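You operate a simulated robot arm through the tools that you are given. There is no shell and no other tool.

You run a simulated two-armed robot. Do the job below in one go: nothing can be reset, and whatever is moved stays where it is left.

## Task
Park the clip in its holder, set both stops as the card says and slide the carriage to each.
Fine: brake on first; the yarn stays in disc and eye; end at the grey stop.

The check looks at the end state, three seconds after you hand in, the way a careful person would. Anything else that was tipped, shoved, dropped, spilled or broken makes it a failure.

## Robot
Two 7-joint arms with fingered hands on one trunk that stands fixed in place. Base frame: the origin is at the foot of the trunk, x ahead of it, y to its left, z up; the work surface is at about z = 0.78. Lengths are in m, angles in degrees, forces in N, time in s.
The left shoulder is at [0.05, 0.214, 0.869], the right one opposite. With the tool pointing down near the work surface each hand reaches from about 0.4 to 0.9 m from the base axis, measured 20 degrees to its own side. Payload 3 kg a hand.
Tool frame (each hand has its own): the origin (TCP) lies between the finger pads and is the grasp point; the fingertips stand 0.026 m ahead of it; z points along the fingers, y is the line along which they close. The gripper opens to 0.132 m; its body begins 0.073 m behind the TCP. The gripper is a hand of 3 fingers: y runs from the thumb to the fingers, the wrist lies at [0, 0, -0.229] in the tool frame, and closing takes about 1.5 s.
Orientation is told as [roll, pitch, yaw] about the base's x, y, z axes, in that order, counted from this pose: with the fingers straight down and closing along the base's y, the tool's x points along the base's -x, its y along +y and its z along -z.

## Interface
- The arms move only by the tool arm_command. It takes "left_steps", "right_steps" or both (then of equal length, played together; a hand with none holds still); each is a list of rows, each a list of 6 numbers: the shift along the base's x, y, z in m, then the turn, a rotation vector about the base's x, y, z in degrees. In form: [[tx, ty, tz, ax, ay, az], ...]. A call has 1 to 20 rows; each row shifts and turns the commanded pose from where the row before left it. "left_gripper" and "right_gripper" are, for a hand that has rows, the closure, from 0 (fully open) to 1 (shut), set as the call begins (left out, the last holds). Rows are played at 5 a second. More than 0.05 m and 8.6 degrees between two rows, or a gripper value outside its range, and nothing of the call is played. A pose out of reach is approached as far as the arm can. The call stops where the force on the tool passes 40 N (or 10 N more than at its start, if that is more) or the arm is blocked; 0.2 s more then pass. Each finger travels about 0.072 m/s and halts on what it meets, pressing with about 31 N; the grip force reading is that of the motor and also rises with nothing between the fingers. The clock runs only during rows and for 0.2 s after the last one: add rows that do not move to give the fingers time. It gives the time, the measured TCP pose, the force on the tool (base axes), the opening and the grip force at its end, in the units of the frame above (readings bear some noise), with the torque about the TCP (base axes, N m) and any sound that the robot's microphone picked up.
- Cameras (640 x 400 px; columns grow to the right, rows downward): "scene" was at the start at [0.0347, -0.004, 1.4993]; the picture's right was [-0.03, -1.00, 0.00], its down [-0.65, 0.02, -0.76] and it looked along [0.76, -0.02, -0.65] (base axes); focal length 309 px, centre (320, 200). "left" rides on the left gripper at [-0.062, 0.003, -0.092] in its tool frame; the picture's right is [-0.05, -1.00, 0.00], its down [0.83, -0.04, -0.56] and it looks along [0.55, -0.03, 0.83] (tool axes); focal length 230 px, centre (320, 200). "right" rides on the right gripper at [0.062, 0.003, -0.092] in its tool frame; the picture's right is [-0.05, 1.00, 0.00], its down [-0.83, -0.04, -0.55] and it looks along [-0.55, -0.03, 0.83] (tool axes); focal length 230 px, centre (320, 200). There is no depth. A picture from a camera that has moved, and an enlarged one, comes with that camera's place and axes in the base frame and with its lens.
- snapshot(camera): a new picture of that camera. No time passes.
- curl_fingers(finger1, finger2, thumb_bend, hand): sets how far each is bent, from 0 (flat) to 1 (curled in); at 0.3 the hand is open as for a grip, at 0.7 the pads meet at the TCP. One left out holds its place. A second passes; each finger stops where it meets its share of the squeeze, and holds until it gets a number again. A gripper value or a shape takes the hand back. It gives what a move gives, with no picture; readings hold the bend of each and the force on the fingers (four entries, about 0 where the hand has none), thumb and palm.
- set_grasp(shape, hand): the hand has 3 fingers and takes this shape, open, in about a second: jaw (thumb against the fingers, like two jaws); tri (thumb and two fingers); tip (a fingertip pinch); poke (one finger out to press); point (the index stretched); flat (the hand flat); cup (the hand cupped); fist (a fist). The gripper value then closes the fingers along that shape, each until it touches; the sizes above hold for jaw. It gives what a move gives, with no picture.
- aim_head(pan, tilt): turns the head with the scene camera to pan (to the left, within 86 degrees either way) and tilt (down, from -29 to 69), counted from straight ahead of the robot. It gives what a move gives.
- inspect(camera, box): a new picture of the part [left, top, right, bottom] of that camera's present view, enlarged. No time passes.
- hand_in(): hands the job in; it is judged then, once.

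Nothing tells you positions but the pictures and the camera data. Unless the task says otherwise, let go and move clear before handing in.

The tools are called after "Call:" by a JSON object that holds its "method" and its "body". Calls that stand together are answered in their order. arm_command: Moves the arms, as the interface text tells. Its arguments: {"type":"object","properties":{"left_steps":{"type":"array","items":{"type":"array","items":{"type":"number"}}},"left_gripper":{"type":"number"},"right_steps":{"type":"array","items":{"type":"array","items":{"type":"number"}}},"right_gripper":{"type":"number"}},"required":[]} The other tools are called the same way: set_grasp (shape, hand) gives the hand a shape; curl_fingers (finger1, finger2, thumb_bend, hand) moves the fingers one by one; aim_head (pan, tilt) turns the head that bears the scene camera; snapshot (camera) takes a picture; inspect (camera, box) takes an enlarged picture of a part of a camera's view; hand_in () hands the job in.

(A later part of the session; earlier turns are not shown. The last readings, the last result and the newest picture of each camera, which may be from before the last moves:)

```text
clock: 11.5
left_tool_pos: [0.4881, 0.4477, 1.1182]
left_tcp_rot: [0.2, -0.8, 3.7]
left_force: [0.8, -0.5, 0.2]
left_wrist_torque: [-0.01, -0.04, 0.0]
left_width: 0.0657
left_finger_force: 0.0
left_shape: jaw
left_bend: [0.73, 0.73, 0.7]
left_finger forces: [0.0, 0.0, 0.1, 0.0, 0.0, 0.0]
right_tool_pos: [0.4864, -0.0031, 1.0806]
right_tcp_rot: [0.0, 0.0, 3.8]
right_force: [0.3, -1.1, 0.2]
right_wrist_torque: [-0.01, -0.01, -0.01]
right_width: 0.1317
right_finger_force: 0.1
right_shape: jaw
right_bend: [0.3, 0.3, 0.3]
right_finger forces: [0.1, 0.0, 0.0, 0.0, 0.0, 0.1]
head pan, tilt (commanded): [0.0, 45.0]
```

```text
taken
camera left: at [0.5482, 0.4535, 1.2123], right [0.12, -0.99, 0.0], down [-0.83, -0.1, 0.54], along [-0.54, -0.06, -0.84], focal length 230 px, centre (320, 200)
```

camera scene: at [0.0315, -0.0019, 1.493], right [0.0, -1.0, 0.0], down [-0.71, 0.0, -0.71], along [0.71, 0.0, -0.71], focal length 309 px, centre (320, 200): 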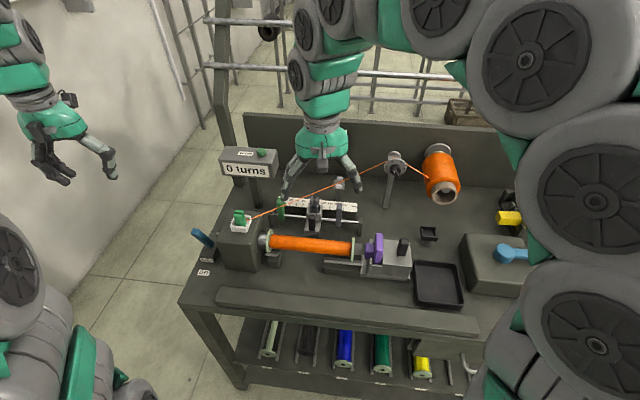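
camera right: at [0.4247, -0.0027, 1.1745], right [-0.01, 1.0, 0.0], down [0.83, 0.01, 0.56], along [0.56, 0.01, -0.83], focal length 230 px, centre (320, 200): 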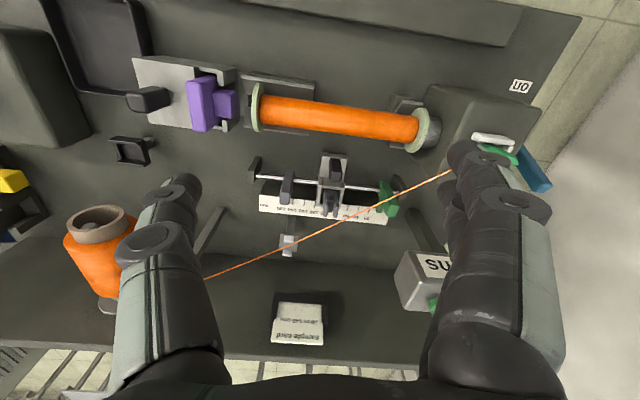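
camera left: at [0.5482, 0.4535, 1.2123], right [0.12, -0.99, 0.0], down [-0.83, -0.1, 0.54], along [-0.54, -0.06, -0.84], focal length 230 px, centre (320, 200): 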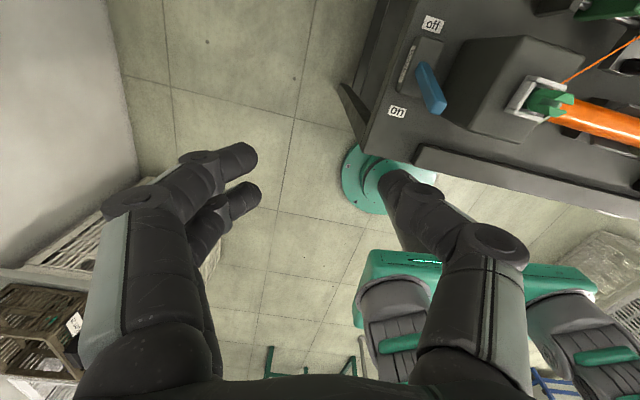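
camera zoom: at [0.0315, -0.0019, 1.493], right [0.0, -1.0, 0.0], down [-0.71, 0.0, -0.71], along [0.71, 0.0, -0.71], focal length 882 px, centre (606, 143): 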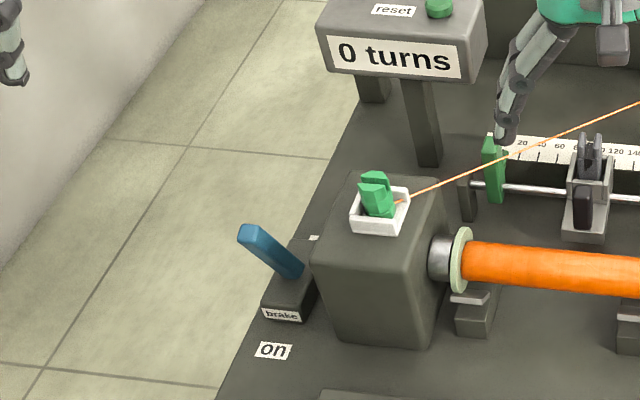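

I see the brake lever leaning to "on" and everything else untouched. Next I'll bring the open right hand high above the clip to look at it closely, moving the left hand farther out.

Call:
{"method": "arm_command", "body": {"right_steps": [[0.009, 0.041, 0, 0, 0, 0], [0.009, 0.041, 0, 0, 0, 0], [0.009, 0.041, 0, 0, 0, 0], [0.009, 0.041, 0, 0, 0, 0], [0.008, 0.038, 0, 0, 0, 0]], "left_steps": [[-0.02, 0.01, 0.01, 0, 0, 0], [-0.02, 0.01, 0.01, 0, 0, 0], [-0.02, 0.01, 0.01, 0, 0, 0], [-0.02, 0.01, 0, 0, 0, 0], [0, 0, 0, 0, 0, 0]]}}

Call:
{"method": "snapshot", "body": {"camera": "right"}}

Call:
{"method": "inspect", "body": {"camera": "right", "box": [260, 60, 390, 190]}}

Call:
{"method": "snapshot", "body": {"camera": "scene"}}

```text
clock: 12.7
left_tool_pos: [0.4081, 0.4882, 1.1486]
left_tcp_rot: [0.1, -0.7, 3.7]
left_force: [-0.1, 0.1, 0.5]
left_wrist_torque: [-0.02, 0.0, -0.01]
left_width: 0.0658
left_finger_force: 0.1
left_shape: jaw
left_bend: [0.73, 0.73, 0.7]
left_finger forces: [0.0, 0.0, 0.0, 0.1, 0.0, 0.1]
right_tool_pos: [0.531, 0.1987, 1.0804]
right_tcp_rot: [0.0, 0.0, 3.7]
right_force: [0.3, -0.5, 0.5]
right_wrist_torque: [0.01, -0.01, -0.02]
right_width: 0.1318
right_finger_force: 0.1
right_shape: jaw
right_bend: [0.3, 0.3, 0.3]
right_finger forces: [0.1, 0.0, 0.0, 0.0, 0.0, 0.0]
head pan, tilt (commanded): [0.0, 45.0]
```

```text
taken
camera right: at [0.4689, 0.1987, 1.1751], right [-0.01, 1.0, 0.0], down [0.83, 0.01, 0.55], along [0.55, 0.01, -0.83], focal length 230 px, centre (320, 200)
```

right: 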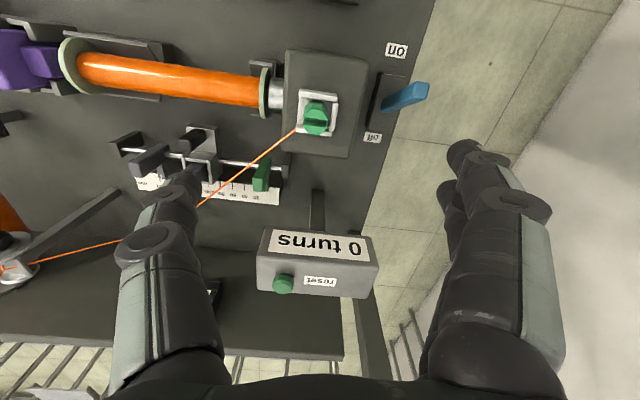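

```text
3.08 times, centred on (325, 125) of right
camera zoom: at [0.4689, 0.1987, 1.1751], right [-0.01, 1.0, 0.0], down [0.83, 0.01, 0.55], along [0.55, 0.01, -0.83], focal length 708 px, centre (305, 431)
```

zoom: 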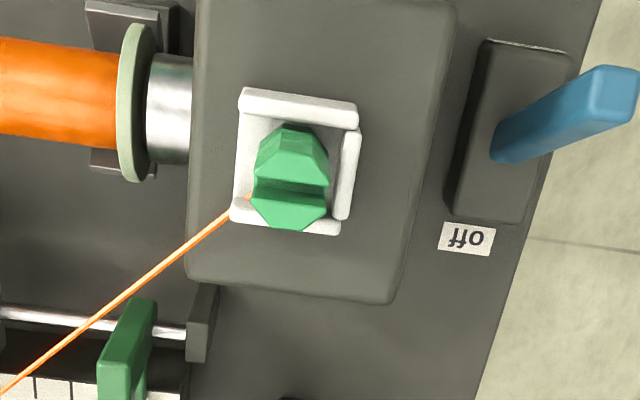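

```text
taken
camera scene: at [0.0315, -0.0019, 1.493], right [0.0, -1.0, 0.0], down [-0.71, 0.0, -0.71], along [0.71, 0.0, -0.71], focal length 309 px, centre (320, 200)
```

scene: 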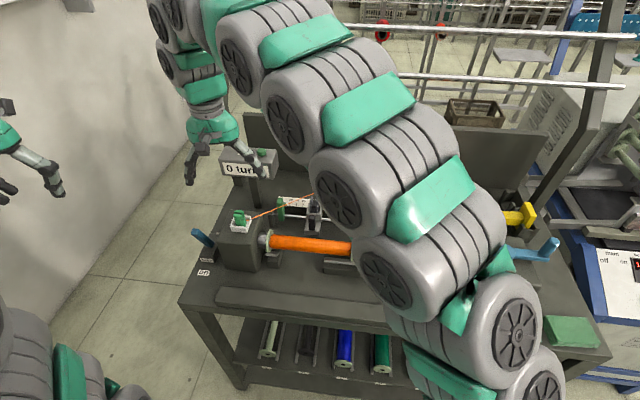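

I see the clip from above: an eight-sided body with two upright prongs and a slot along y, in the tray open toward −y. I'll take a high-zoom scene view for triangulation.

Call:
{"method": "inspect", "body": {"camera": "scene", "box": [225, 203, 257, 239]}}

Call:
{"method": "inspect", "body": {"camera": "right", "box": [290, 80, 345, 140]}}

Call:
{"method": "inspect", "body": {"camera": "left", "box": [500, 0, 640, 200]}}

```text
11.11 times, centred on (241, 221) of scene
camera zoom: at [0.0315, -0.0019, 1.493], right [0.0, -1.0, 0.0], down [-0.71, 0.0, -0.71], along [0.71, 0.0, -0.71], focal length 3430 px, centre (1198, -33)
```

zoom: 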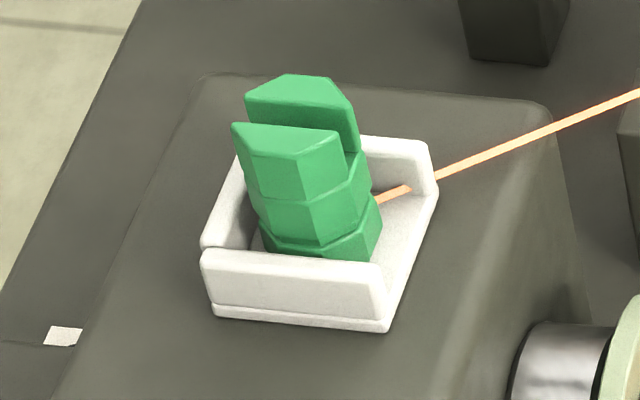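

```text
6.67 times, centred on (318, 110) of right
camera zoom: at [0.4689, 0.1987, 1.1751], right [-0.01, 1.0, 0.0], down [0.83, 0.01, 0.55], along [0.55, 0.01, -0.83], focal length 1534 px, centre (337, 800)
```

zoom: 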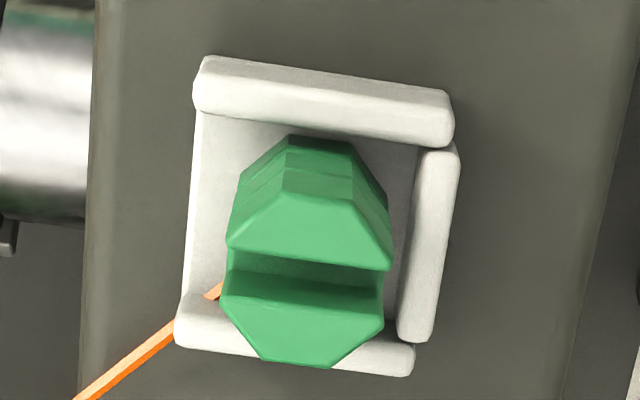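

```text
2.00 times, centred on (570, 100) of left
camera zoom: at [0.469, 0.4939, 1.2417], right [0.12, -0.99, 0.0], down [-0.83, -0.1, 0.54], along [-0.54, -0.06, -0.84], focal length 460 px, centre (-180, 400)
```

zoom: 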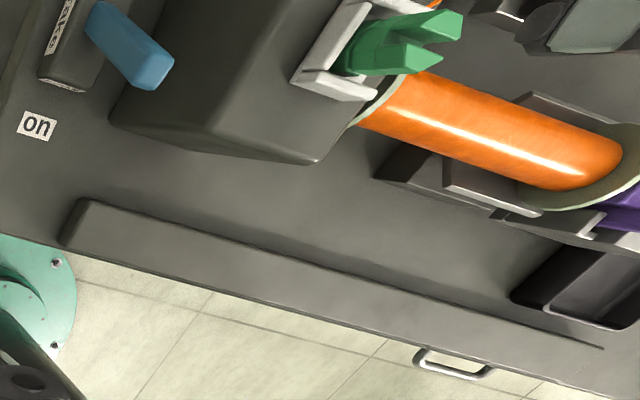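

I take the clip to be an eight-sided body about 25 mm across, centred near (0.530, 0.195) with its top at z ≈ 0.945 and the tray rim at z ≈ 0.912. I'll align the right hand with the bench (about −6.5° yaw), part-close it, and come down halfway.

Call:
{"method": "arm_command", "body": {"right_steps": [[0, -0.002, -0.02, 0, 0, -5], [-0.001, -0.002, -0.02, 0, 0, -5.2], [0, 0, -0.025, 0, 0, 0], [0, 0, -0.015, 0, 0, 0], [0, 0, 0, 0, 0, 0]], "right_gripper": 0.4}}

Call:
{"method": "snapshot", "body": {"camera": "right"}}

Call:
{"method": "inspect", "body": {"camera": "scene", "box": [180, 150, 290, 260]}}

```text
clock: 13.9
left_tool_pos: [0.4103, 0.488, 1.1481]
left_tcp_rot: [0.2, -0.9, 3.7]
left_force: [0.0, -0.3, -0.2]
left_wrist_torque: [-0.04, 0.0, -0.02]
left_width: 0.0656
left_finger_force: 0.0
left_shape: jaw
left_bend: [0.73, 0.73, 0.7]
left_finger forces: [0.0, 0.1, 0.0, 0.0, 0.0, 0.0]
right_tool_pos: [0.531, 0.1953, 1.0013]
right_tcp_rot: [0.0, 0.0, -6.6]
right_force: [0.1, -0.1, -0.4]
right_wrist_torque: [-0.01, 0.04, 0.03]
right_width: 0.0797
right_finger_force: 0.0
right_shape: jaw
right_bend: [0.71, 0.71, 0.71]
right_finger forces: [0.0, 0.0, 0.0, 0.0, 0.1, 0.0]
head pan, tilt (commanded): [0.0, 45.0]
```

```text
taken
camera right: at [0.4691, 0.2059, 1.0948], right [0.17, 0.99, 0.0], down [0.82, -0.14, 0.55], along [0.55, -0.09, -0.83], focal length 230 px, centre (320, 200)
```

right: 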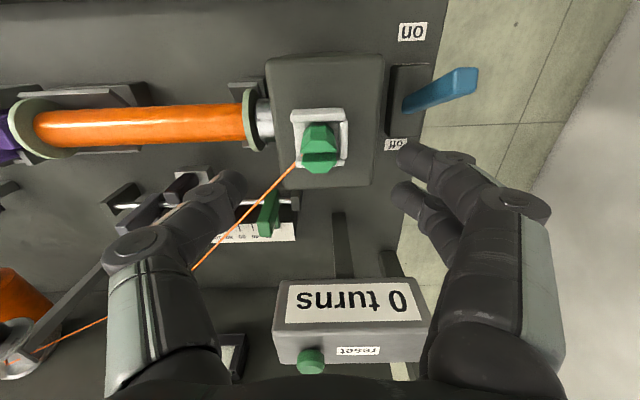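

```text
3.64 times, centred on (235, 205) of scene
camera zoom: at [0.0315, -0.0019, 1.493], right [0.0, -1.0, 0.0], down [-0.71, 0.0, -0.71], along [0.71, 0.0, -0.71], focal length 1122 px, centre (629, 182)
```

zoom: 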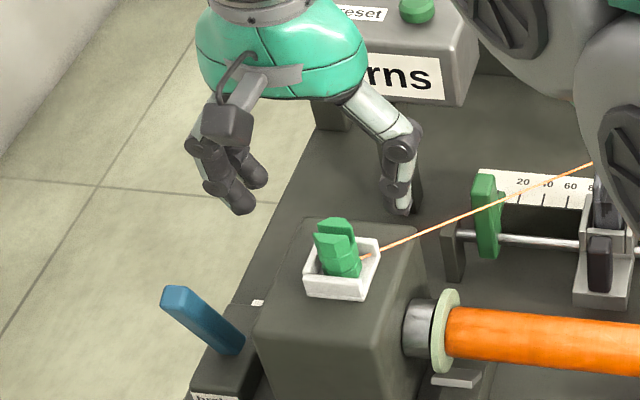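

I see the hand centred over the clip, with the thumb on its right and two fingers on its left. I'll zoom in to check the centring before going down.

Call:
{"method": "inspect", "body": {"camera": "right", "box": [270, 90, 370, 200]}}

```text
3.64 times, centred on (320, 145) of right
camera zoom: at [0.4691, 0.2059, 1.0948], right [0.17, 0.99, 0.0], down [0.82, -0.14, 0.55], along [0.55, -0.09, -0.83], focal length 837 px, centre (320, 400)
```

zoom: 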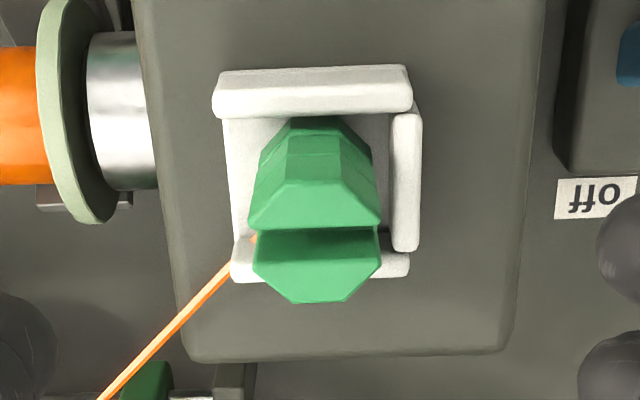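

I see the clip centred within about a millimetre. I'll descend so the TCP is at z ≈ 0.945 with the tips still above the tray rim.

Call:
{"method": "arm_command", "body": {"right_steps": [[0, -0.001, -0.02, 0, 0, 0], [0, 0, -0.02, 0, 0, 0], [0, 0, -0.014, 0, 0, 0], [0, 0, 0, 0, 0, 0]]}}

Call:
{"method": "snapshot", "body": {"camera": "right"}}

Call:
{"method": "inspect", "body": {"camera": "scene", "box": [190, 170, 280, 260]}}

```text
clock: 14.9
left_tool_pos: [0.4086, 0.4872, 1.1474]
left_tcp_rot: [0.1, -0.8, 3.8]
left_force: [0.1, -0.6, -0.1]
left_wrist_torque: [-0.01, -0.01, -0.01]
left_width: 0.0657
left_finger_force: 0.0
left_shape: jaw
left_bend: [0.73, 0.73, 0.7]
left_finger forces: [0.0, 0.1, 0.0, 0.0, 0.0, 0.0]
right_tool_pos: [0.5301, 0.1945, 0.9475]
right_tcp_rot: [0.0, -0.1, -6.6]
right_force: [0.7, 0.0, -0.2]
right_wrist_torque: [-0.01, 0.02, 0.06]
right_width: 0.0797
right_finger_force: 0.0
right_shape: jaw
right_bend: [0.71, 0.71, 0.71]
right_finger forces: [0.1, 0.0, 0.0, 0.0, 0.1, 0.1]
head pan, tilt (commanded): [0.0, 45.0]
```

```text
taken
camera right: at [0.4689, 0.2047, 1.0412], right [0.17, 0.99, 0.0], down [0.82, -0.14, 0.56], along [0.55, -0.09, -0.83], focal length 230 px, centre (320, 200)
```

right: 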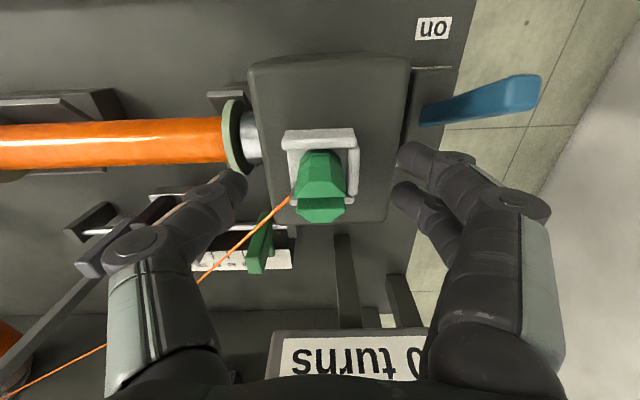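

```text
4.44 times, centred on (235, 215) of scene
camera zoom: at [0.0315, -0.0019, 1.493], right [0.0, -1.0, 0.0], down [-0.71, 0.0, -0.71], along [0.71, 0.0, -0.71], focal length 1372 px, centre (698, 133)
```

zoom: 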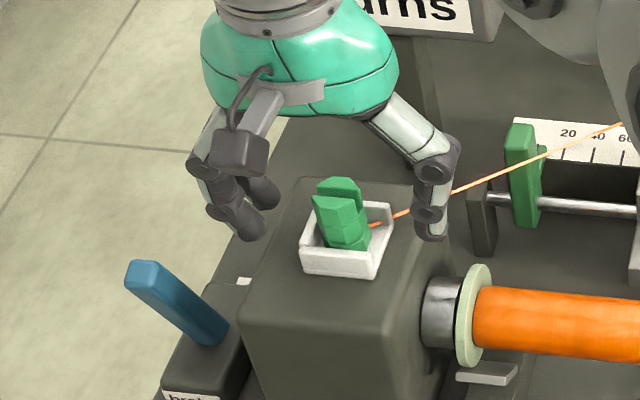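

I see the thumb and fingers on both sides of the clip's upper part, above the tray rim. I'll close on it.

Call:
{"method": "arm_command", "body": {"right_steps": [[0, 0, 0, 0, 0, 0], [0, 0, 0, 0, 0, 0], [0, 0, 0, 0, 0, 0], [0, 0, 0, 0, 0, 0], [0, 0, 0, 0, 0, 0]], "right_gripper": 1}}

Call:
{"method": "snapshot", "body": {"camera": "right"}}

Call:
{"method": "inspect", "body": {"camera": "scene", "box": [190, 170, 280, 260]}}

```text
clock: 16.1
left_tool_pos: [0.4084, 0.4881, 1.148]
left_tcp_rot: [0.1, -0.7, 3.7]
left_force: [0.6, 0.3, -0.4]
left_wrist_torque: [-0.01, 0.01, -0.03]
left_width: 0.0658
left_finger_force: 0.0
left_shape: jaw
left_bend: [0.73, 0.73, 0.7]
left_finger forces: [0.0, 0.1, 0.0, 0.0, 0.0, 0.0]
right_tool_pos: [0.5296, 0.1944, 0.9482]
right_tcp_rot: [0.1, 0.0, -6.5]
right_force: [-1.6, 0.8, 20.9]
right_wrist_torque: [0.49, -0.03, -0.03]
right_width: 0.024
right_finger_force: 30.8
right_shape: jaw
right_bend: [0.74, 0.74, 0.72]
right_finger forces: [20.2, 19.3, 0.1, 0.0, 29.3, 0.1]
head pan, tilt (commanded): [0.0, 45.0]
```

```text
taken
camera right: at [0.4689, 0.2049, 1.0419], right [0.17, 0.99, 0.0], down [0.82, -0.14, 0.56], along [0.55, -0.09, -0.83], focal length 230 px, centre (320, 200)
```

right: 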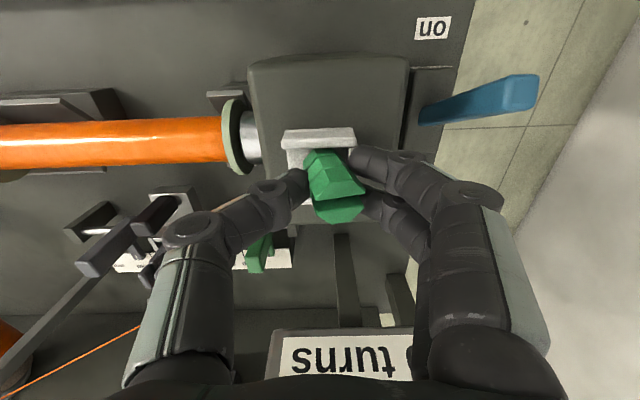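

```text
4.44 times, centred on (235, 215) of scene
camera zoom: at [0.0313, -0.002, 1.493], right [0.0, -1.0, 0.0], down [-0.71, 0.0, -0.71], along [0.71, 0.0, -0.71], focal length 1372 px, centre (698, 133)
```

zoom: 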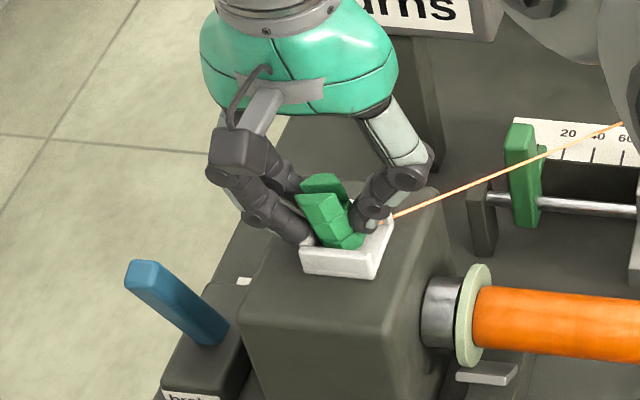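

I see the clip got tilted and the tips are bearing on the tray (21 N upward), so my grip is too low. I'll open again, check that the clip settles upright, and regrip a little higher.

Call:
{"method": "arm_command", "body": {"right_steps": [[0, 0, 0.0, 0, 0, 0], [0, 0, 0, 0, 0, 0], [0, 0, 0, 0, 0, 0], [0, 0, 0, 0, 0, 0]], "right_gripper": 0.5}}

Call:
{"method": "inspect", "body": {"camera": "right", "box": [220, 100, 440, 260]}}

Call:
{"method": "inspect", "body": {"camera": "scene", "box": [205, 190, 275, 250]}}

```text
clock: 17.1
left_tool_pos: [0.4092, 0.4865, 1.1485]
left_tcp_rot: [0.1, -0.8, 3.7]
left_force: [-0.1, 0.0, 0.2]
left_wrist_torque: [0.0, 0.0, 0.01]
left_width: 0.0655
left_finger_force: 0.1
left_shape: jaw
left_bend: [0.73, 0.73, 0.7]
left_finger forces: [0.0, 0.0, 0.1, 0.1, 0.1, 0.0]
right_tool_pos: [0.5297, 0.1942, 0.9467]
right_tcp_rot: [0.0, 0.0, -6.5]
right_force: [0.5, 0.2, 0.0]
right_wrist_torque: [0.0, 0.02, 0.01]
right_width: 0.0654
right_finger_force: 0.0
right_shape: jaw
right_bend: [0.73, 0.73, 0.7]
right_finger forces: [0.0, 0.0, 0.1, 0.0, 0.1, 0.1]
head pan, tilt (commanded): [0.0, 45.0]
```

```text
2.50 times, centred on (330, 180) of right
camera zoom: at [0.4688, 0.2047, 1.041], right [0.17, 0.99, 0.0], down [0.82, -0.14, 0.55], along [0.55, -0.09, -0.83], focal length 575 px, centre (295, 250)
```

zoom: 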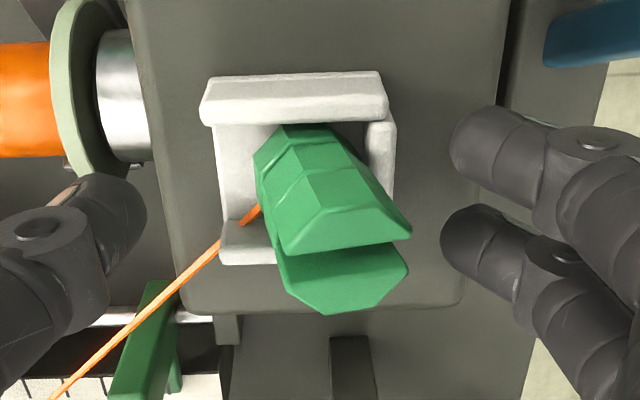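

```text
6.67 times, centred on (240, 220) of scene
camera zoom: at [0.0315, -0.0019, 1.493], right [0.0, -1.0, 0.0], down [-0.71, 0.0, -0.71], along [0.71, 0.0, -0.71], focal length 2058 px, centre (853, 67)
```

zoom: 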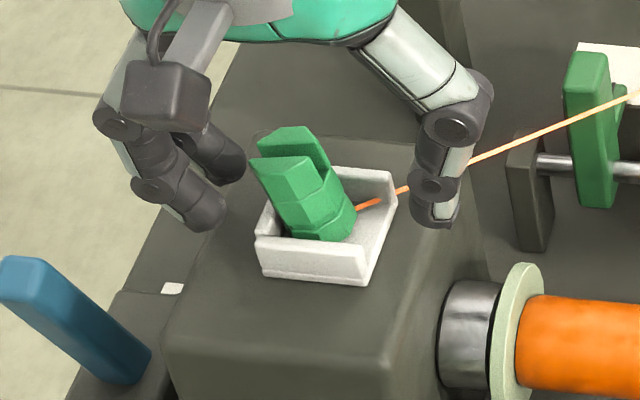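

I see the clip now leaning about 20° against the tray's left wall, with the yarn still attached. I'll lift the right hand straight up and check how its fingertips line up when nearly closed, so I can choose a better grip.

Call:
{"method": "arm_command", "body": {"right_steps": [[0, 0, 0.03, 0, 0, 0], [0, 0, 0.03, 0, 0, 0], [0, 0, 0.03, 0, 0, 0], [0, 0, 0, 0, 0, 0]]}}

Call:
{"method": "arm_command", "body": {"right_steps": [[0, 0, 0, 0, 0, 0], [0, 0, 0, 0, 0, 0], [0, 0, 0, 0, 0, 0], [0, 0, 0, 0, 0, 0]], "right_gripper": 0.82}}

Call:
{"method": "snapshot", "body": {"camera": "scene"}}

Call:
{"method": "snapshot", "body": {"camera": "left"}}

Call:
{"method": "snapshot", "body": {"camera": "right"}}

```text
clock: 18.1
left_tool_pos: [0.4084, 0.4888, 1.1494]
left_tcp_rot: [0.1, -0.8, 3.7]
left_force: [-0.2, 0.4, 0.1]
left_wrist_torque: [-0.02, 0.0, -0.01]
left_width: 0.0657
left_finger_force: 0.2
left_shape: jaw
left_bend: [0.73, 0.73, 0.7]
left_finger forces: [0.1, 0.0, 0.1, 0.0, 0.0, 0.0]
right_tool_pos: [0.5316, 0.1944, 1.0368]
right_tcp_rot: [0.0, 0.0, -6.5]
right_force: [-0.5, -0.1, 0.1]
right_wrist_torque: [-0.01, 0.02, 0.01]
right_width: 0.0654
right_finger_force: 0.0
right_shape: jaw
right_bend: [0.73, 0.73, 0.7]
right_finger forces: [0.0, 0.0, 0.0, 0.0, 0.0, 0.1]
head pan, tilt (commanded): [0.0, 45.0]
```

```text
clock: 19.1
left_tool_pos: [0.4086, 0.4868, 1.1468]
left_tcp_rot: [0.2, -0.9, 3.8]
left_force: [-0.1, -0.6, -0.7]
left_wrist_torque: [0.02, 0.01, 0.02]
left_width: 0.0658
left_finger_force: 0.1
left_shape: jaw
left_bend: [0.73, 0.73, 0.7]
left_finger forces: [0.0, 0.0, 0.0, 0.0, 0.0, 0.1]
right_tool_pos: [0.5309, 0.1932, 1.0382]
right_tcp_rot: [0.0, 0.0, -6.5]
right_force: [-0.8, 0.4, 0.5]
right_wrist_torque: [-0.01, 0.0, 0.02]
right_width: 0.0241
right_finger_force: 0.2
right_shape: jaw
right_bend: [0.73, 0.73, 0.7]
right_finger forces: [0.1, 0.1, 0.0, 0.1, 0.1, 0.0]
head pan, tilt (commanded): [0.0, 45.0]
```

```text
taken
camera scene: at [0.0315, -0.0019, 1.493], right [0.0, -1.0, 0.0], down [-0.71, 0.0, -0.71], along [0.71, 0.0, -0.71], focal length 309 px, centre (320, 200)
```

scene: 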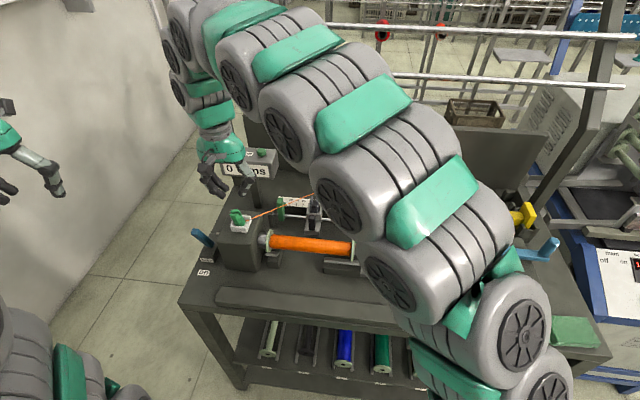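

```text
taken
camera left: at [0.4691, 0.4937, 1.2415], right [0.12, -0.99, 0.0], down [-0.83, -0.1, 0.54], along [-0.54, -0.06, -0.84], focal length 230 px, centre (320, 200)
```

left: 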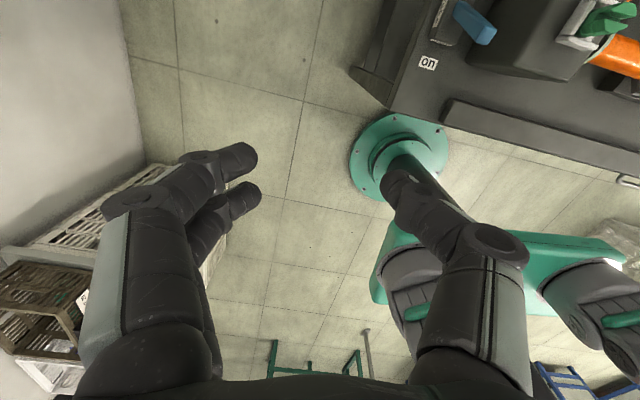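

```text
taken
camera right: at [0.4693, 0.2051, 1.1307], right [0.17, 0.99, 0.0], down [0.82, -0.14, 0.55], along [0.55, -0.09, -0.83], focal length 230 px, centre (320, 200)
```

right: 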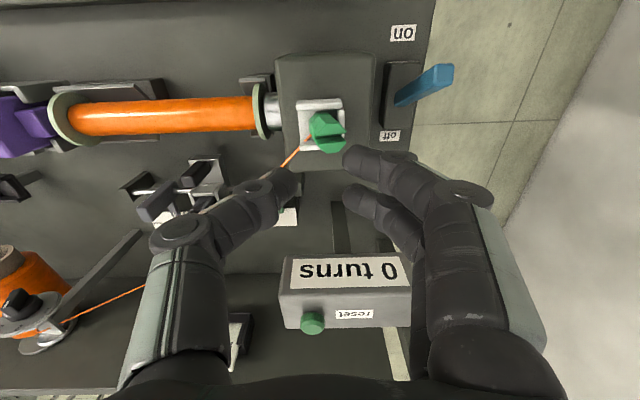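

I see the fingers nearly closed in free air. I'll enlarge the scene view of the hand to compare thumb and finger tip heights.

Call:
{"method": "inspect", "body": {"camera": "scene", "box": [180, 120, 270, 240]}}

Call:
{"method": "inspect", "body": {"camera": "right", "box": [220, 80, 420, 240]}}

```text
3.33 times, centred on (225, 180) of scene
camera zoom: at [0.0315, -0.0019, 1.493], right [0.0, -1.0, 0.0], down [-0.71, 0.0, -0.71], along [0.71, 0.0, -0.71], focal length 1029 px, centre (637, 267)
```

zoom: 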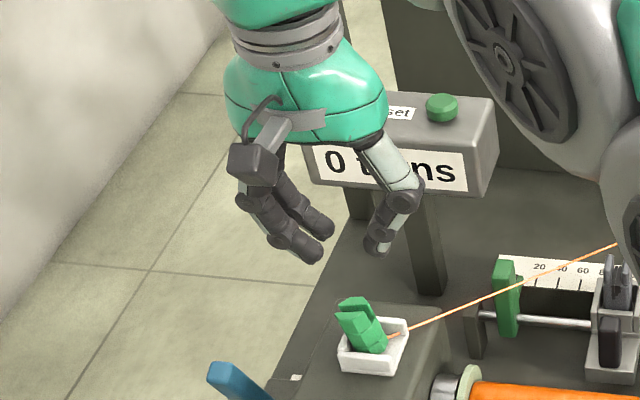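

```text
2.50 times, centred on (320, 160) of right
camera zoom: at [0.4693, 0.2051, 1.1307], right [0.17, 0.99, 0.0], down [0.82, -0.14, 0.55], along [0.55, -0.09, -0.83], focal length 575 px, centre (320, 300)
```

zoom: 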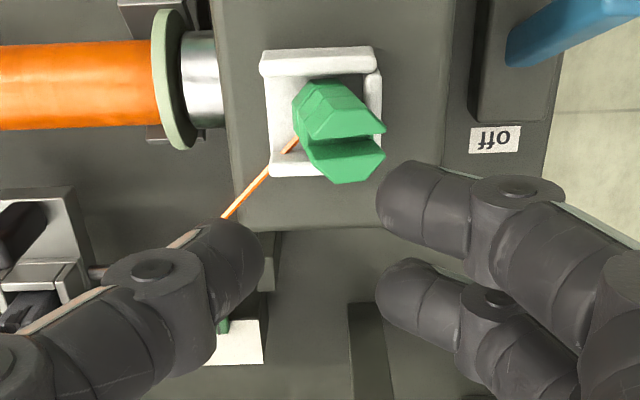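

I see thumb and fingertips at about equal height, so the clip tipped because the thumb touched first and pushed it over the left wall. I'll reopen, shift 5 mm toward −y so the fingers touch first and push it upright, and go down again.

Call:
{"method": "arm_command", "body": {"right_steps": [[0, -0.004, 0, 0, 0, 0], [0, 0, 0, 0, 0, 0], [0, 0, -0.03, 0, 0, 0], [0, 0, -0.03, 0, 0, 0], [0, 0, -0.02, 0, 0, 0], [0, 0, -0.011, 0, 0, 0], [0, 0, 0, 0, 0, 0]], "right_gripper": 0.3}}

Call:
{"method": "inspect", "body": {"camera": "right", "box": [220, 100, 440, 260]}}

Call:
{"method": "inspect", "body": {"camera": "scene", "box": [195, 180, 285, 260]}}

```text
clock: 20.7
left_tool_pos: [0.4089, 0.4874, 1.1478]
left_tcp_rot: [0.1, -0.8, 3.6]
left_force: [-0.4, -0.4, -0.3]
left_wrist_torque: [-0.01, -0.01, -0.01]
left_width: 0.0657
left_finger_force: 0.1
left_shape: jaw
left_bend: [0.73, 0.73, 0.7]
left_finger forces: [0.1, 0.0, 0.0, 0.1, 0.1, 0.0]
right_tool_pos: [0.5292, 0.1887, 0.9446]
right_tcp_rot: [0.0, 0.0, -6.5]
right_force: [0.4, -0.5, -1.0]
right_wrist_torque: [0.0, 0.0, 0.03]
right_width: 0.0923
right_finger_force: 0.1
right_shape: jaw
right_bend: [0.68, 0.68, 0.64]
right_finger forces: [0.1, 0.0, 0.1, 0.0, 0.0, 0.0]
head pan, tilt (commanded): [0.0, 45.0]
```

```text
2.50 times, centred on (330, 180) of right
camera zoom: at [0.4681, 0.2009, 1.0393], right [0.17, 0.99, 0.0], down [0.82, -0.14, 0.55], along [0.55, -0.09, -0.83], focal length 575 px, centre (295, 250)
```

zoom: 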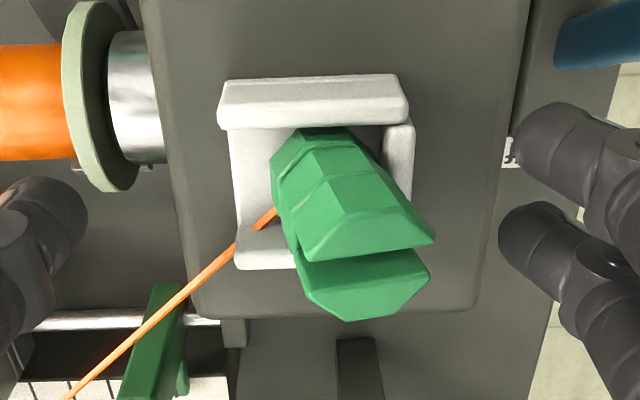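

```text
5.00 times, centred on (240, 220) of scene
camera zoom: at [0.0315, -0.0019, 1.493], right [0.0, -1.0, 0.0], down [-0.71, 0.0, -0.71], along [0.71, 0.0, -0.71], focal length 1543 px, centre (720, 100)
```

zoom: 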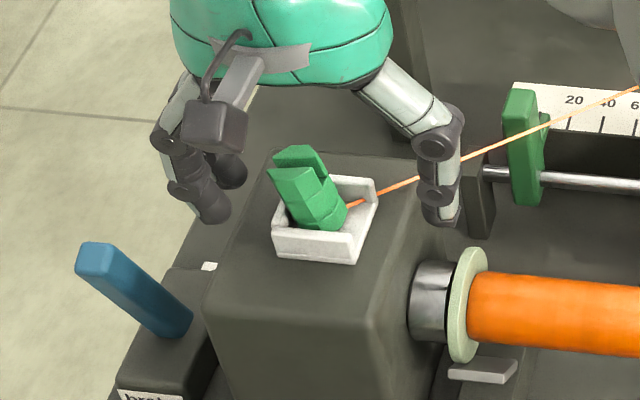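

I see the clip leaning toward the finger side with room on both sides. I'll close partway and see whether the fingers push it upright.

Call:
{"method": "arm_command", "body": {"right_steps": [[0, 0, 0, 0, 0, 0], [0, 0, 0, 0, 0, 0], [0, 0, 0, 0, 0, 0], [0, 0, 0, 0, 0, 0]], "right_gripper": 0.7}}

Call:
{"method": "inspect", "body": {"camera": "right", "box": [220, 100, 440, 260]}}

Call:
{"method": "inspect", "body": {"camera": "scene", "box": [195, 180, 285, 260]}}

```text
clock: 21.7
left_tool_pos: [0.4093, 0.4873, 1.1486]
left_tcp_rot: [0.1, -0.8, 3.7]
left_force: [0.3, 0.8, 0.5]
left_wrist_torque: [-0.02, -0.01, -0.05]
left_width: 0.0659
left_finger_force: 0.1
left_shape: jaw
left_bend: [0.73, 0.73, 0.7]
left_finger forces: [0.0, 0.1, 0.1, 0.0, 0.0, 0.0]
right_tool_pos: [0.5294, 0.1912, 0.9459]
right_tcp_rot: [0.1, 0.0, -6.5]
right_force: [0.7, 4.4, 1.5]
right_wrist_torque: [0.13, -0.02, -0.04]
right_width: 0.0428
right_finger_force: 0.0
right_shape: jaw
right_bend: [0.73, 0.73, 0.7]
right_finger forces: [2.5, 2.3, 0.0, 0.0, 0.1, 0.0]
head pan, tilt (commanded): [0.0, 45.0]
```

```text
2.50 times, centred on (330, 180) of right
camera zoom: at [0.4681, 0.2011, 1.0394], right [0.17, 0.99, 0.0], down [0.82, -0.14, 0.56], along [0.55, -0.09, -0.83], focal length 575 px, centre (295, 250)
```

zoom: 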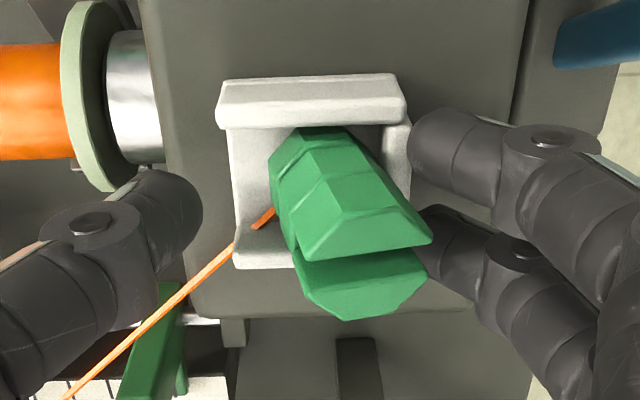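

```text
5.00 times, centred on (240, 220) of scene
camera zoom: at [0.0315, -0.0018, 1.493], right [0.0, -1.0, 0.0], down [-0.71, 0.0, -0.71], along [0.71, 0.0, -0.71], focal length 1543 px, centre (720, 100)
```

zoom: 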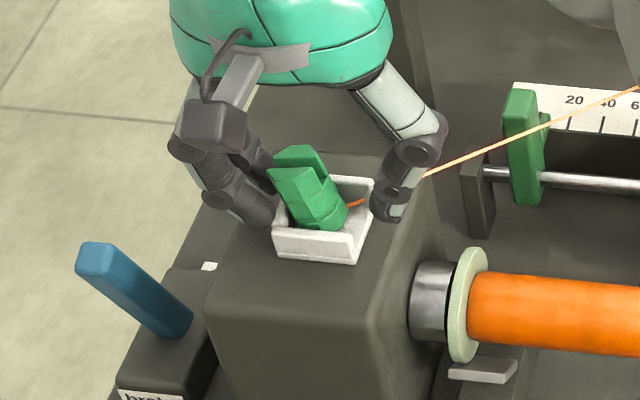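

I see the fingertips are probably bearing on the tray's left wall rather than the clip. I'll reopen, go 10 mm higher and close partway again.

Call:
{"method": "arm_command", "body": {"right_steps": [[0, 0, 0, 0, 0, 0], [0, 0, 0, 0, 0, 0], [0, 0, 0.01, 0, 0, 0], [0, 0, 0, 0, 0, 0]], "right_gripper": 0.3}}

Call:
{"method": "arm_command", "body": {"right_steps": [[0, 0, 0, 0, 0, 0], [0, 0, 0, 0, 0, 0], [0, 0, 0, 0, 0, 0], [0, 0, 0, 0, 0, 0]], "right_gripper": 0.7}}

Call:
{"method": "inspect", "body": {"camera": "right", "box": [220, 100, 440, 260]}}

Call:
{"method": "inspect", "body": {"camera": "scene", "box": [195, 180, 285, 260]}}

```text
clock: 22.7
left_tool_pos: [0.4083, 0.4879, 1.1481]
left_tcp_rot: [0.1, -0.8, 3.8]
left_force: [-0.1, 0.0, 0.8]
left_wrist_torque: [0.0, -0.02, 0.0]
left_width: 0.0654
left_finger_force: 0.0
left_shape: jaw
left_bend: [0.73, 0.73, 0.7]
left_finger forces: [0.0, 0.1, 0.0, 0.0, 0.1, 0.0]
right_tool_pos: [0.5295, 0.1901, 0.9541]
right_tcp_rot: [0.0, 0.1, -6.5]
right_force: [-0.2, -0.7, -0.3]
right_wrist_torque: [-0.02, -0.01, 0.0]
right_width: 0.0921
right_finger_force: 0.1
right_shape: jaw
right_bend: [0.68, 0.68, 0.64]
right_finger forces: [0.0, 0.0, 0.1, 0.1, 0.1, 0.1]
head pan, tilt (commanded): [0.0, 45.0]
```

```text
clock: 23.7
left_tool_pos: [0.4088, 0.4876, 1.1484]
left_tcp_rot: [0.0, -0.7, 3.7]
left_force: [0.0, 0.5, -0.5]
left_wrist_torque: [0.03, 0.01, 0.01]
left_width: 0.0656
left_finger_force: 0.0
left_shape: jaw
left_bend: [0.73, 0.73, 0.7]
left_finger forces: [0.1, 0.1, 0.1, 0.0, 0.0, 0.0]
right_tool_pos: [0.5292, 0.1894, 0.9551]
right_tcp_rot: [0.1, 0.0, -6.5]
right_force: [-0.4, 0.5, 0.2]
right_wrist_torque: [0.01, -0.04, -0.01]
right_width: 0.0398
right_finger_force: 0.1
right_shape: jaw
right_bend: [0.73, 0.73, 0.7]
right_finger forces: [0.0, 0.0, 0.1, 0.0, 0.1, 0.0]
head pan, tilt (commanded): [0.0, 45.0]
```

```text
2.50 times, centred on (330, 180) of right
camera zoom: at [0.4683, 0.2009, 1.0494], right [0.17, 0.99, 0.0], down [0.82, -0.14, 0.55], along [0.55, -0.09, -0.83], focal length 575 px, centre (295, 250)
```

zoom: 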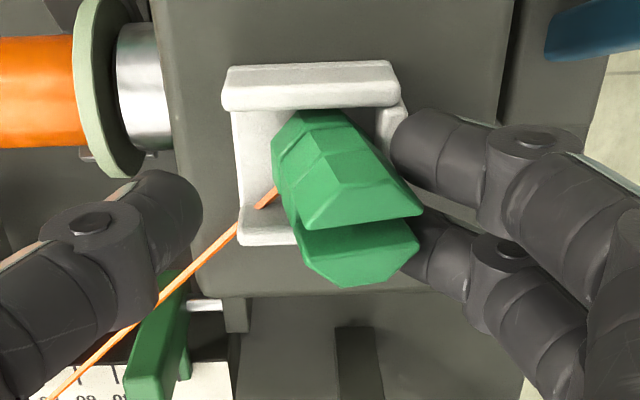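

```text
5.00 times, centred on (240, 220) of scene
camera zoom: at [0.0315, -0.0019, 1.493], right [0.0, -1.0, 0.0], down [-0.71, 0.0, -0.71], along [0.71, 0.0, -0.71], focal length 1543 px, centre (720, 100)
```

zoom: 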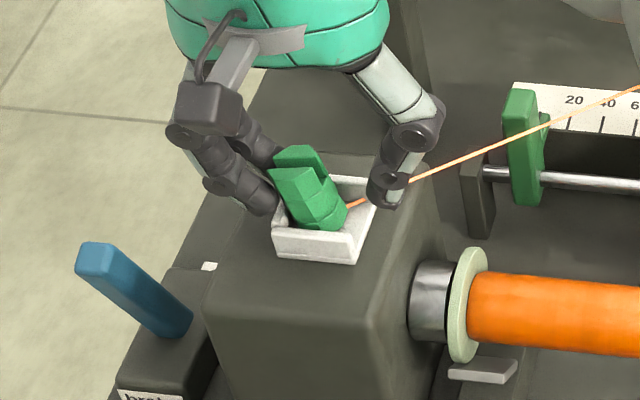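

I see that at this height the fingers reach the clip without touching the wall. I'll close further in steps so the fingers push the clip upright against the thumb.

Call:
{"method": "arm_command", "body": {"right_steps": [[0, 0, 0, 0, 0, 0], [0, 0, 0, 0, 0, 0], [0, 0, 0, 0, 0, 0]], "right_gripper": 0.78}}

Call:
{"method": "inspect", "body": {"camera": "right", "box": [220, 100, 440, 260]}}

Call:
{"method": "inspect", "body": {"camera": "scene", "box": [195, 180, 285, 260]}}

```text
clock: 24.5
left_tool_pos: [0.4087, 0.4878, 1.1478]
left_tcp_rot: [0.2, -0.9, 3.8]
left_force: [0.7, 1.0, 0.5]
left_wrist_torque: [0.0, 0.04, -0.02]
left_width: 0.0654
left_finger_force: 0.1
left_shape: jaw
left_bend: [0.73, 0.73, 0.7]
left_finger forces: [0.0, 0.0, 0.0, 0.0, 0.0, 0.0]
right_tool_pos: [0.5292, 0.1896, 0.9549]
right_tcp_rot: [0.0, 0.1, -6.4]
right_force: [-0.6, 0.5, 0.1]
right_wrist_torque: [0.01, 0.03, 0.0]
right_width: 0.0299
right_finger_force: 0.0
right_shape: jaw
right_bend: [0.73, 0.73, 0.7]
right_finger forces: [0.7, 0.4, 0.0, 0.0, 0.0, 0.1]
head pan, tilt (commanded): [0.0, 45.0]
```

```text
2.50 times, centred on (330, 180) of right
camera zoom: at [0.4683, 0.2009, 1.0495], right [0.17, 0.99, 0.0], down [0.82, -0.14, 0.56], along [0.55, -0.09, -0.83], focal length 575 px, centre (295, 250)
```

zoom: 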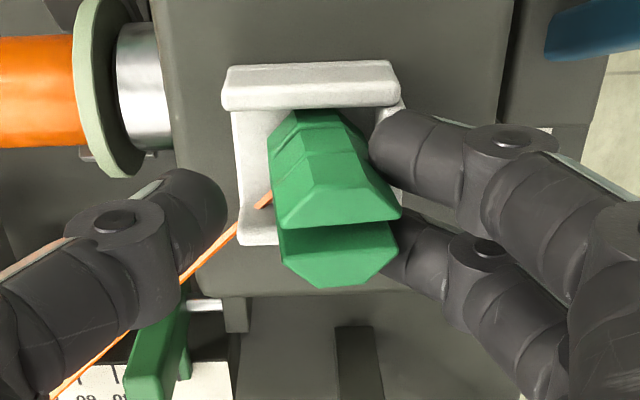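

```text
5.00 times, centred on (240, 220) of scene
camera zoom: at [0.0315, -0.0019, 1.493], right [0.0, -1.0, 0.0], down [-0.71, 0.0, -0.71], along [0.71, 0.0, -0.71], focal length 1543 px, centre (720, 100)
```

zoom: 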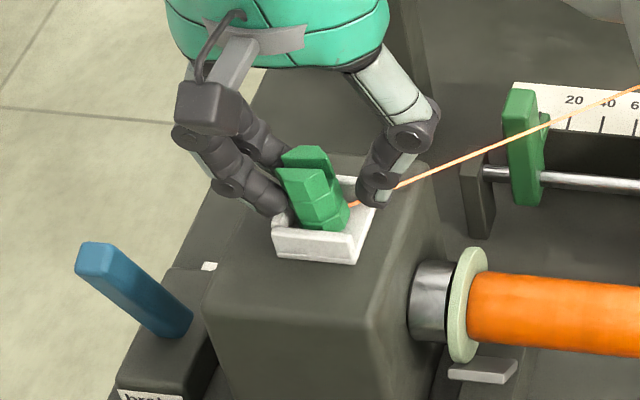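

I see the fingers are standing the clip back up. I'll continue closing a bit more.

Call:
{"method": "arm_command", "body": {"right_steps": [[0, 0, 0, 0, 0, 0], [0, 0, 0, 0, 0, 0], [0, 0, 0, 0, 0, 0]], "right_gripper": 0.83}}

Call:
{"method": "inspect", "body": {"camera": "right", "box": [220, 100, 440, 260]}}

Call:
{"method": "inspect", "body": {"camera": "scene", "box": [195, 180, 285, 260]}}

```text
clock: 25.3
left_tool_pos: [0.4087, 0.487, 1.1488]
left_tcp_rot: [0.1, -0.8, 3.7]
left_force: [-0.5, -0.1, 0.4]
left_wrist_torque: [0.03, 0.0, -0.01]
left_width: 0.0657
left_finger_force: 0.0
left_shape: jaw
left_bend: [0.73, 0.73, 0.7]
left_finger forces: [0.0, 0.1, 0.0, 0.0, 0.1, 0.0]
right_tool_pos: [0.529, 0.1905, 0.9554]
right_tcp_rot: [0.0, 0.0, -6.5]
right_force: [0.1, 0.5, 0.7]
right_wrist_torque: [0.03, 0.01, 0.0]
right_width: 0.0231
right_finger_force: 0.1
right_shape: jaw
right_bend: [0.73, 0.73, 0.7]
right_finger forces: [0.7, 0.3, 0.0, 0.0, 0.0, 0.0]
head pan, tilt (commanded): [0.0, 45.0]
```

```text
2.50 times, centred on (330, 180) of right
camera zoom: at [0.4684, 0.2009, 1.0495], right [0.17, 0.99, 0.0], down [0.82, -0.14, 0.56], along [0.55, -0.09, -0.83], focal length 575 px, centre (295, 250)
```

zoom: 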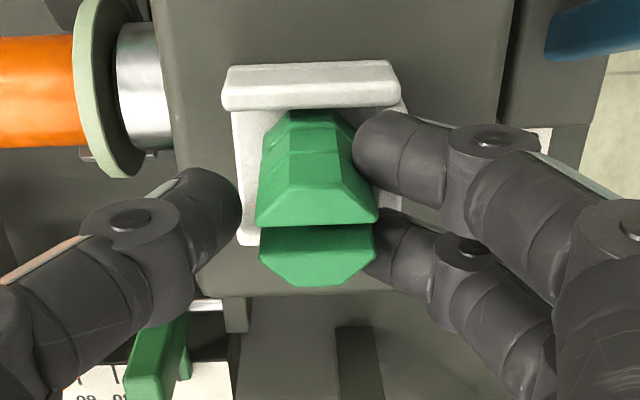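

```text
5.00 times, centred on (240, 220) of scene
camera zoom: at [0.0315, -0.0019, 1.493], right [0.0, -1.0, 0.0], down [-0.71, 0.0, -0.71], along [0.71, 0.0, -0.71], focal length 1543 px, centre (720, 100)
```

zoom: 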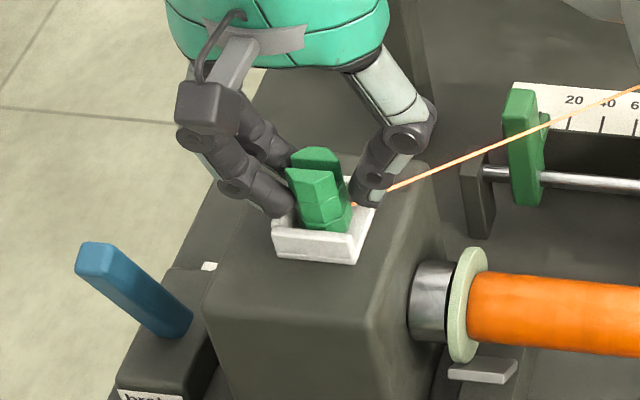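

I see the clip upright now, touching the fingers with the thumb a few millimetres away. I'll close fully to grip it.

Call:
{"method": "arm_command", "body": {"right_steps": [[0, 0, 0, 0, 0, 0], [0, 0, 0, 0, 0, 0], [0, 0, 0, 0, 0, 0]], "right_gripper": 1}}

Call:
{"method": "inspect", "body": {"camera": "right", "box": [220, 100, 440, 260]}}

Call:
{"method": "inspect", "body": {"camera": "scene", "box": [195, 180, 285, 260]}}

```text
clock: 26.1
left_tool_pos: [0.4091, 0.4873, 1.1475]
left_tcp_rot: [0.1, -0.7, 3.8]
left_force: [0.1, 0.0, 0.7]
left_wrist_torque: [-0.01, -0.02, 0.02]
left_width: 0.0656
left_finger_force: 0.1
left_shape: jaw
left_bend: [0.73, 0.73, 0.7]
left_finger forces: [0.2, 0.0, 0.0, 0.0, 0.0, 0.1]
right_tool_pos: [0.5299, 0.1894, 0.9553]
right_tcp_rot: [0.0, 0.0, -6.6]
right_force: [0.4, -0.7, -0.8]
right_wrist_torque: [-0.03, 0.04, 0.02]
right_width: 0.0148
right_finger_force: 30.9
right_shape: jaw
right_bend: [0.73, 0.73, 0.7]
right_finger forces: [14.1, 14.0, 0.0, 0.1, 27.9, 0.0]
head pan, tilt (commanded): [0.0, 45.0]
```

```text
2.50 times, centred on (330, 180) of right
camera zoom: at [0.4684, 0.2009, 1.0495], right [0.17, 0.99, 0.0], down [0.82, -0.14, 0.56], along [0.55, -0.09, -0.83], focal length 575 px, centre (295, 250)
```

zoom: 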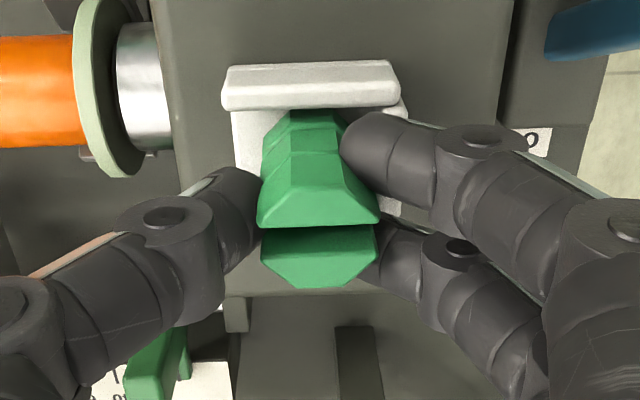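

```text
5.00 times, centred on (240, 220) of scene
camera zoom: at [0.0315, -0.0019, 1.493], right [0.0, -1.0, 0.0], down [-0.71, 0.0, -0.71], along [0.71, 0.0, -0.71], focal length 1543 px, centre (720, 100)
```

zoom: 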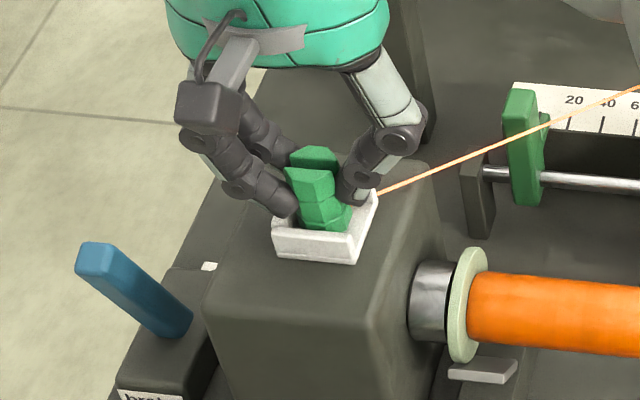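

I see a firm, balanced grip on the upright clip (14+14 N against 28 N), with no load on the tray. I'll lift it just clear, then carry it low and slowly toward −y over the bobbin, stopping midway to check.

Call:
{"method": "arm_command", "body": {"right_steps": [[0, 0, 0.007, 0, 0, 0], [0, 0, 0.006, 0, 0, 0], [-0.002, -0.015, 0, 0, 0, 0], [-0.003, -0.02, 0, 0, 0, 0], [-0.003, -0.025, 0, 0, 0, 0], [-0.004, -0.025, 0, 0, 0, 0]]}}

Call:
{"method": "snapshot", "body": {"camera": "right"}}

Call:
{"method": "snapshot", "body": {"camera": "scene"}}

```text
clock: 27.5
left_tool_pos: [0.4082, 0.4881, 1.1488]
left_tcp_rot: [0.1, -0.8, 3.8]
left_force: [0.4, 0.6, -0.6]
left_wrist_torque: [-0.04, 0.0, -0.02]
left_width: 0.066
left_finger_force: 0.0
left_shape: jaw
left_bend: [0.73, 0.73, 0.7]
left_finger forces: [0.0, 0.1, 0.0, 0.0, 0.0, 0.0]
right_tool_pos: [0.517, 0.1059, 0.9678]
right_tcp_rot: [0.1, 0.0, -6.6]
right_force: [-0.4, -0.8, 0.3]
right_wrist_torque: [-0.01, 0.01, 0.03]
right_width: 0.0146
right_finger_force: 31.1
right_shape: jaw
right_bend: [0.73, 0.73, 0.7]
right_finger forces: [15.1, 15.0, 0.1, 0.0, 27.8, 0.0]
head pan, tilt (commanded): [0.0, 45.0]
```

```text
taken
camera right: at [0.4562, 0.1159, 1.0616], right [0.17, 0.99, 0.0], down [0.82, -0.14, 0.55], along [0.55, -0.09, -0.83], focal length 230 px, centre (320, 200)
```

right: 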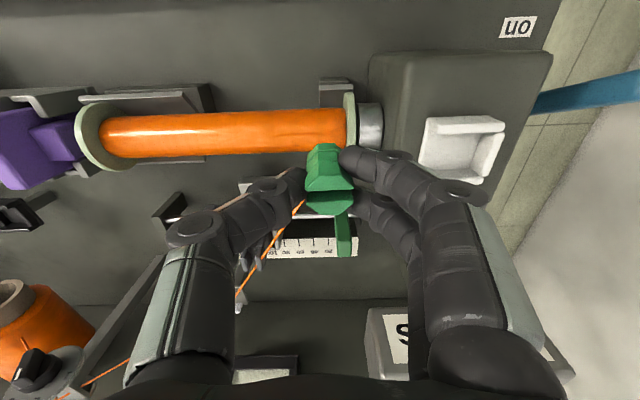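

```text
taken
camera scene: at [0.0315, -0.0019, 1.493], right [0.0, -1.0, 0.0], down [-0.71, 0.0, -0.71], along [0.71, 0.0, -0.71], focal length 309 px, centre (320, 200)
```

scene: 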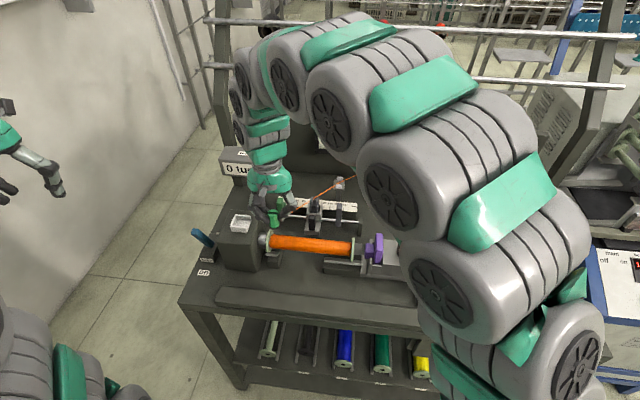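

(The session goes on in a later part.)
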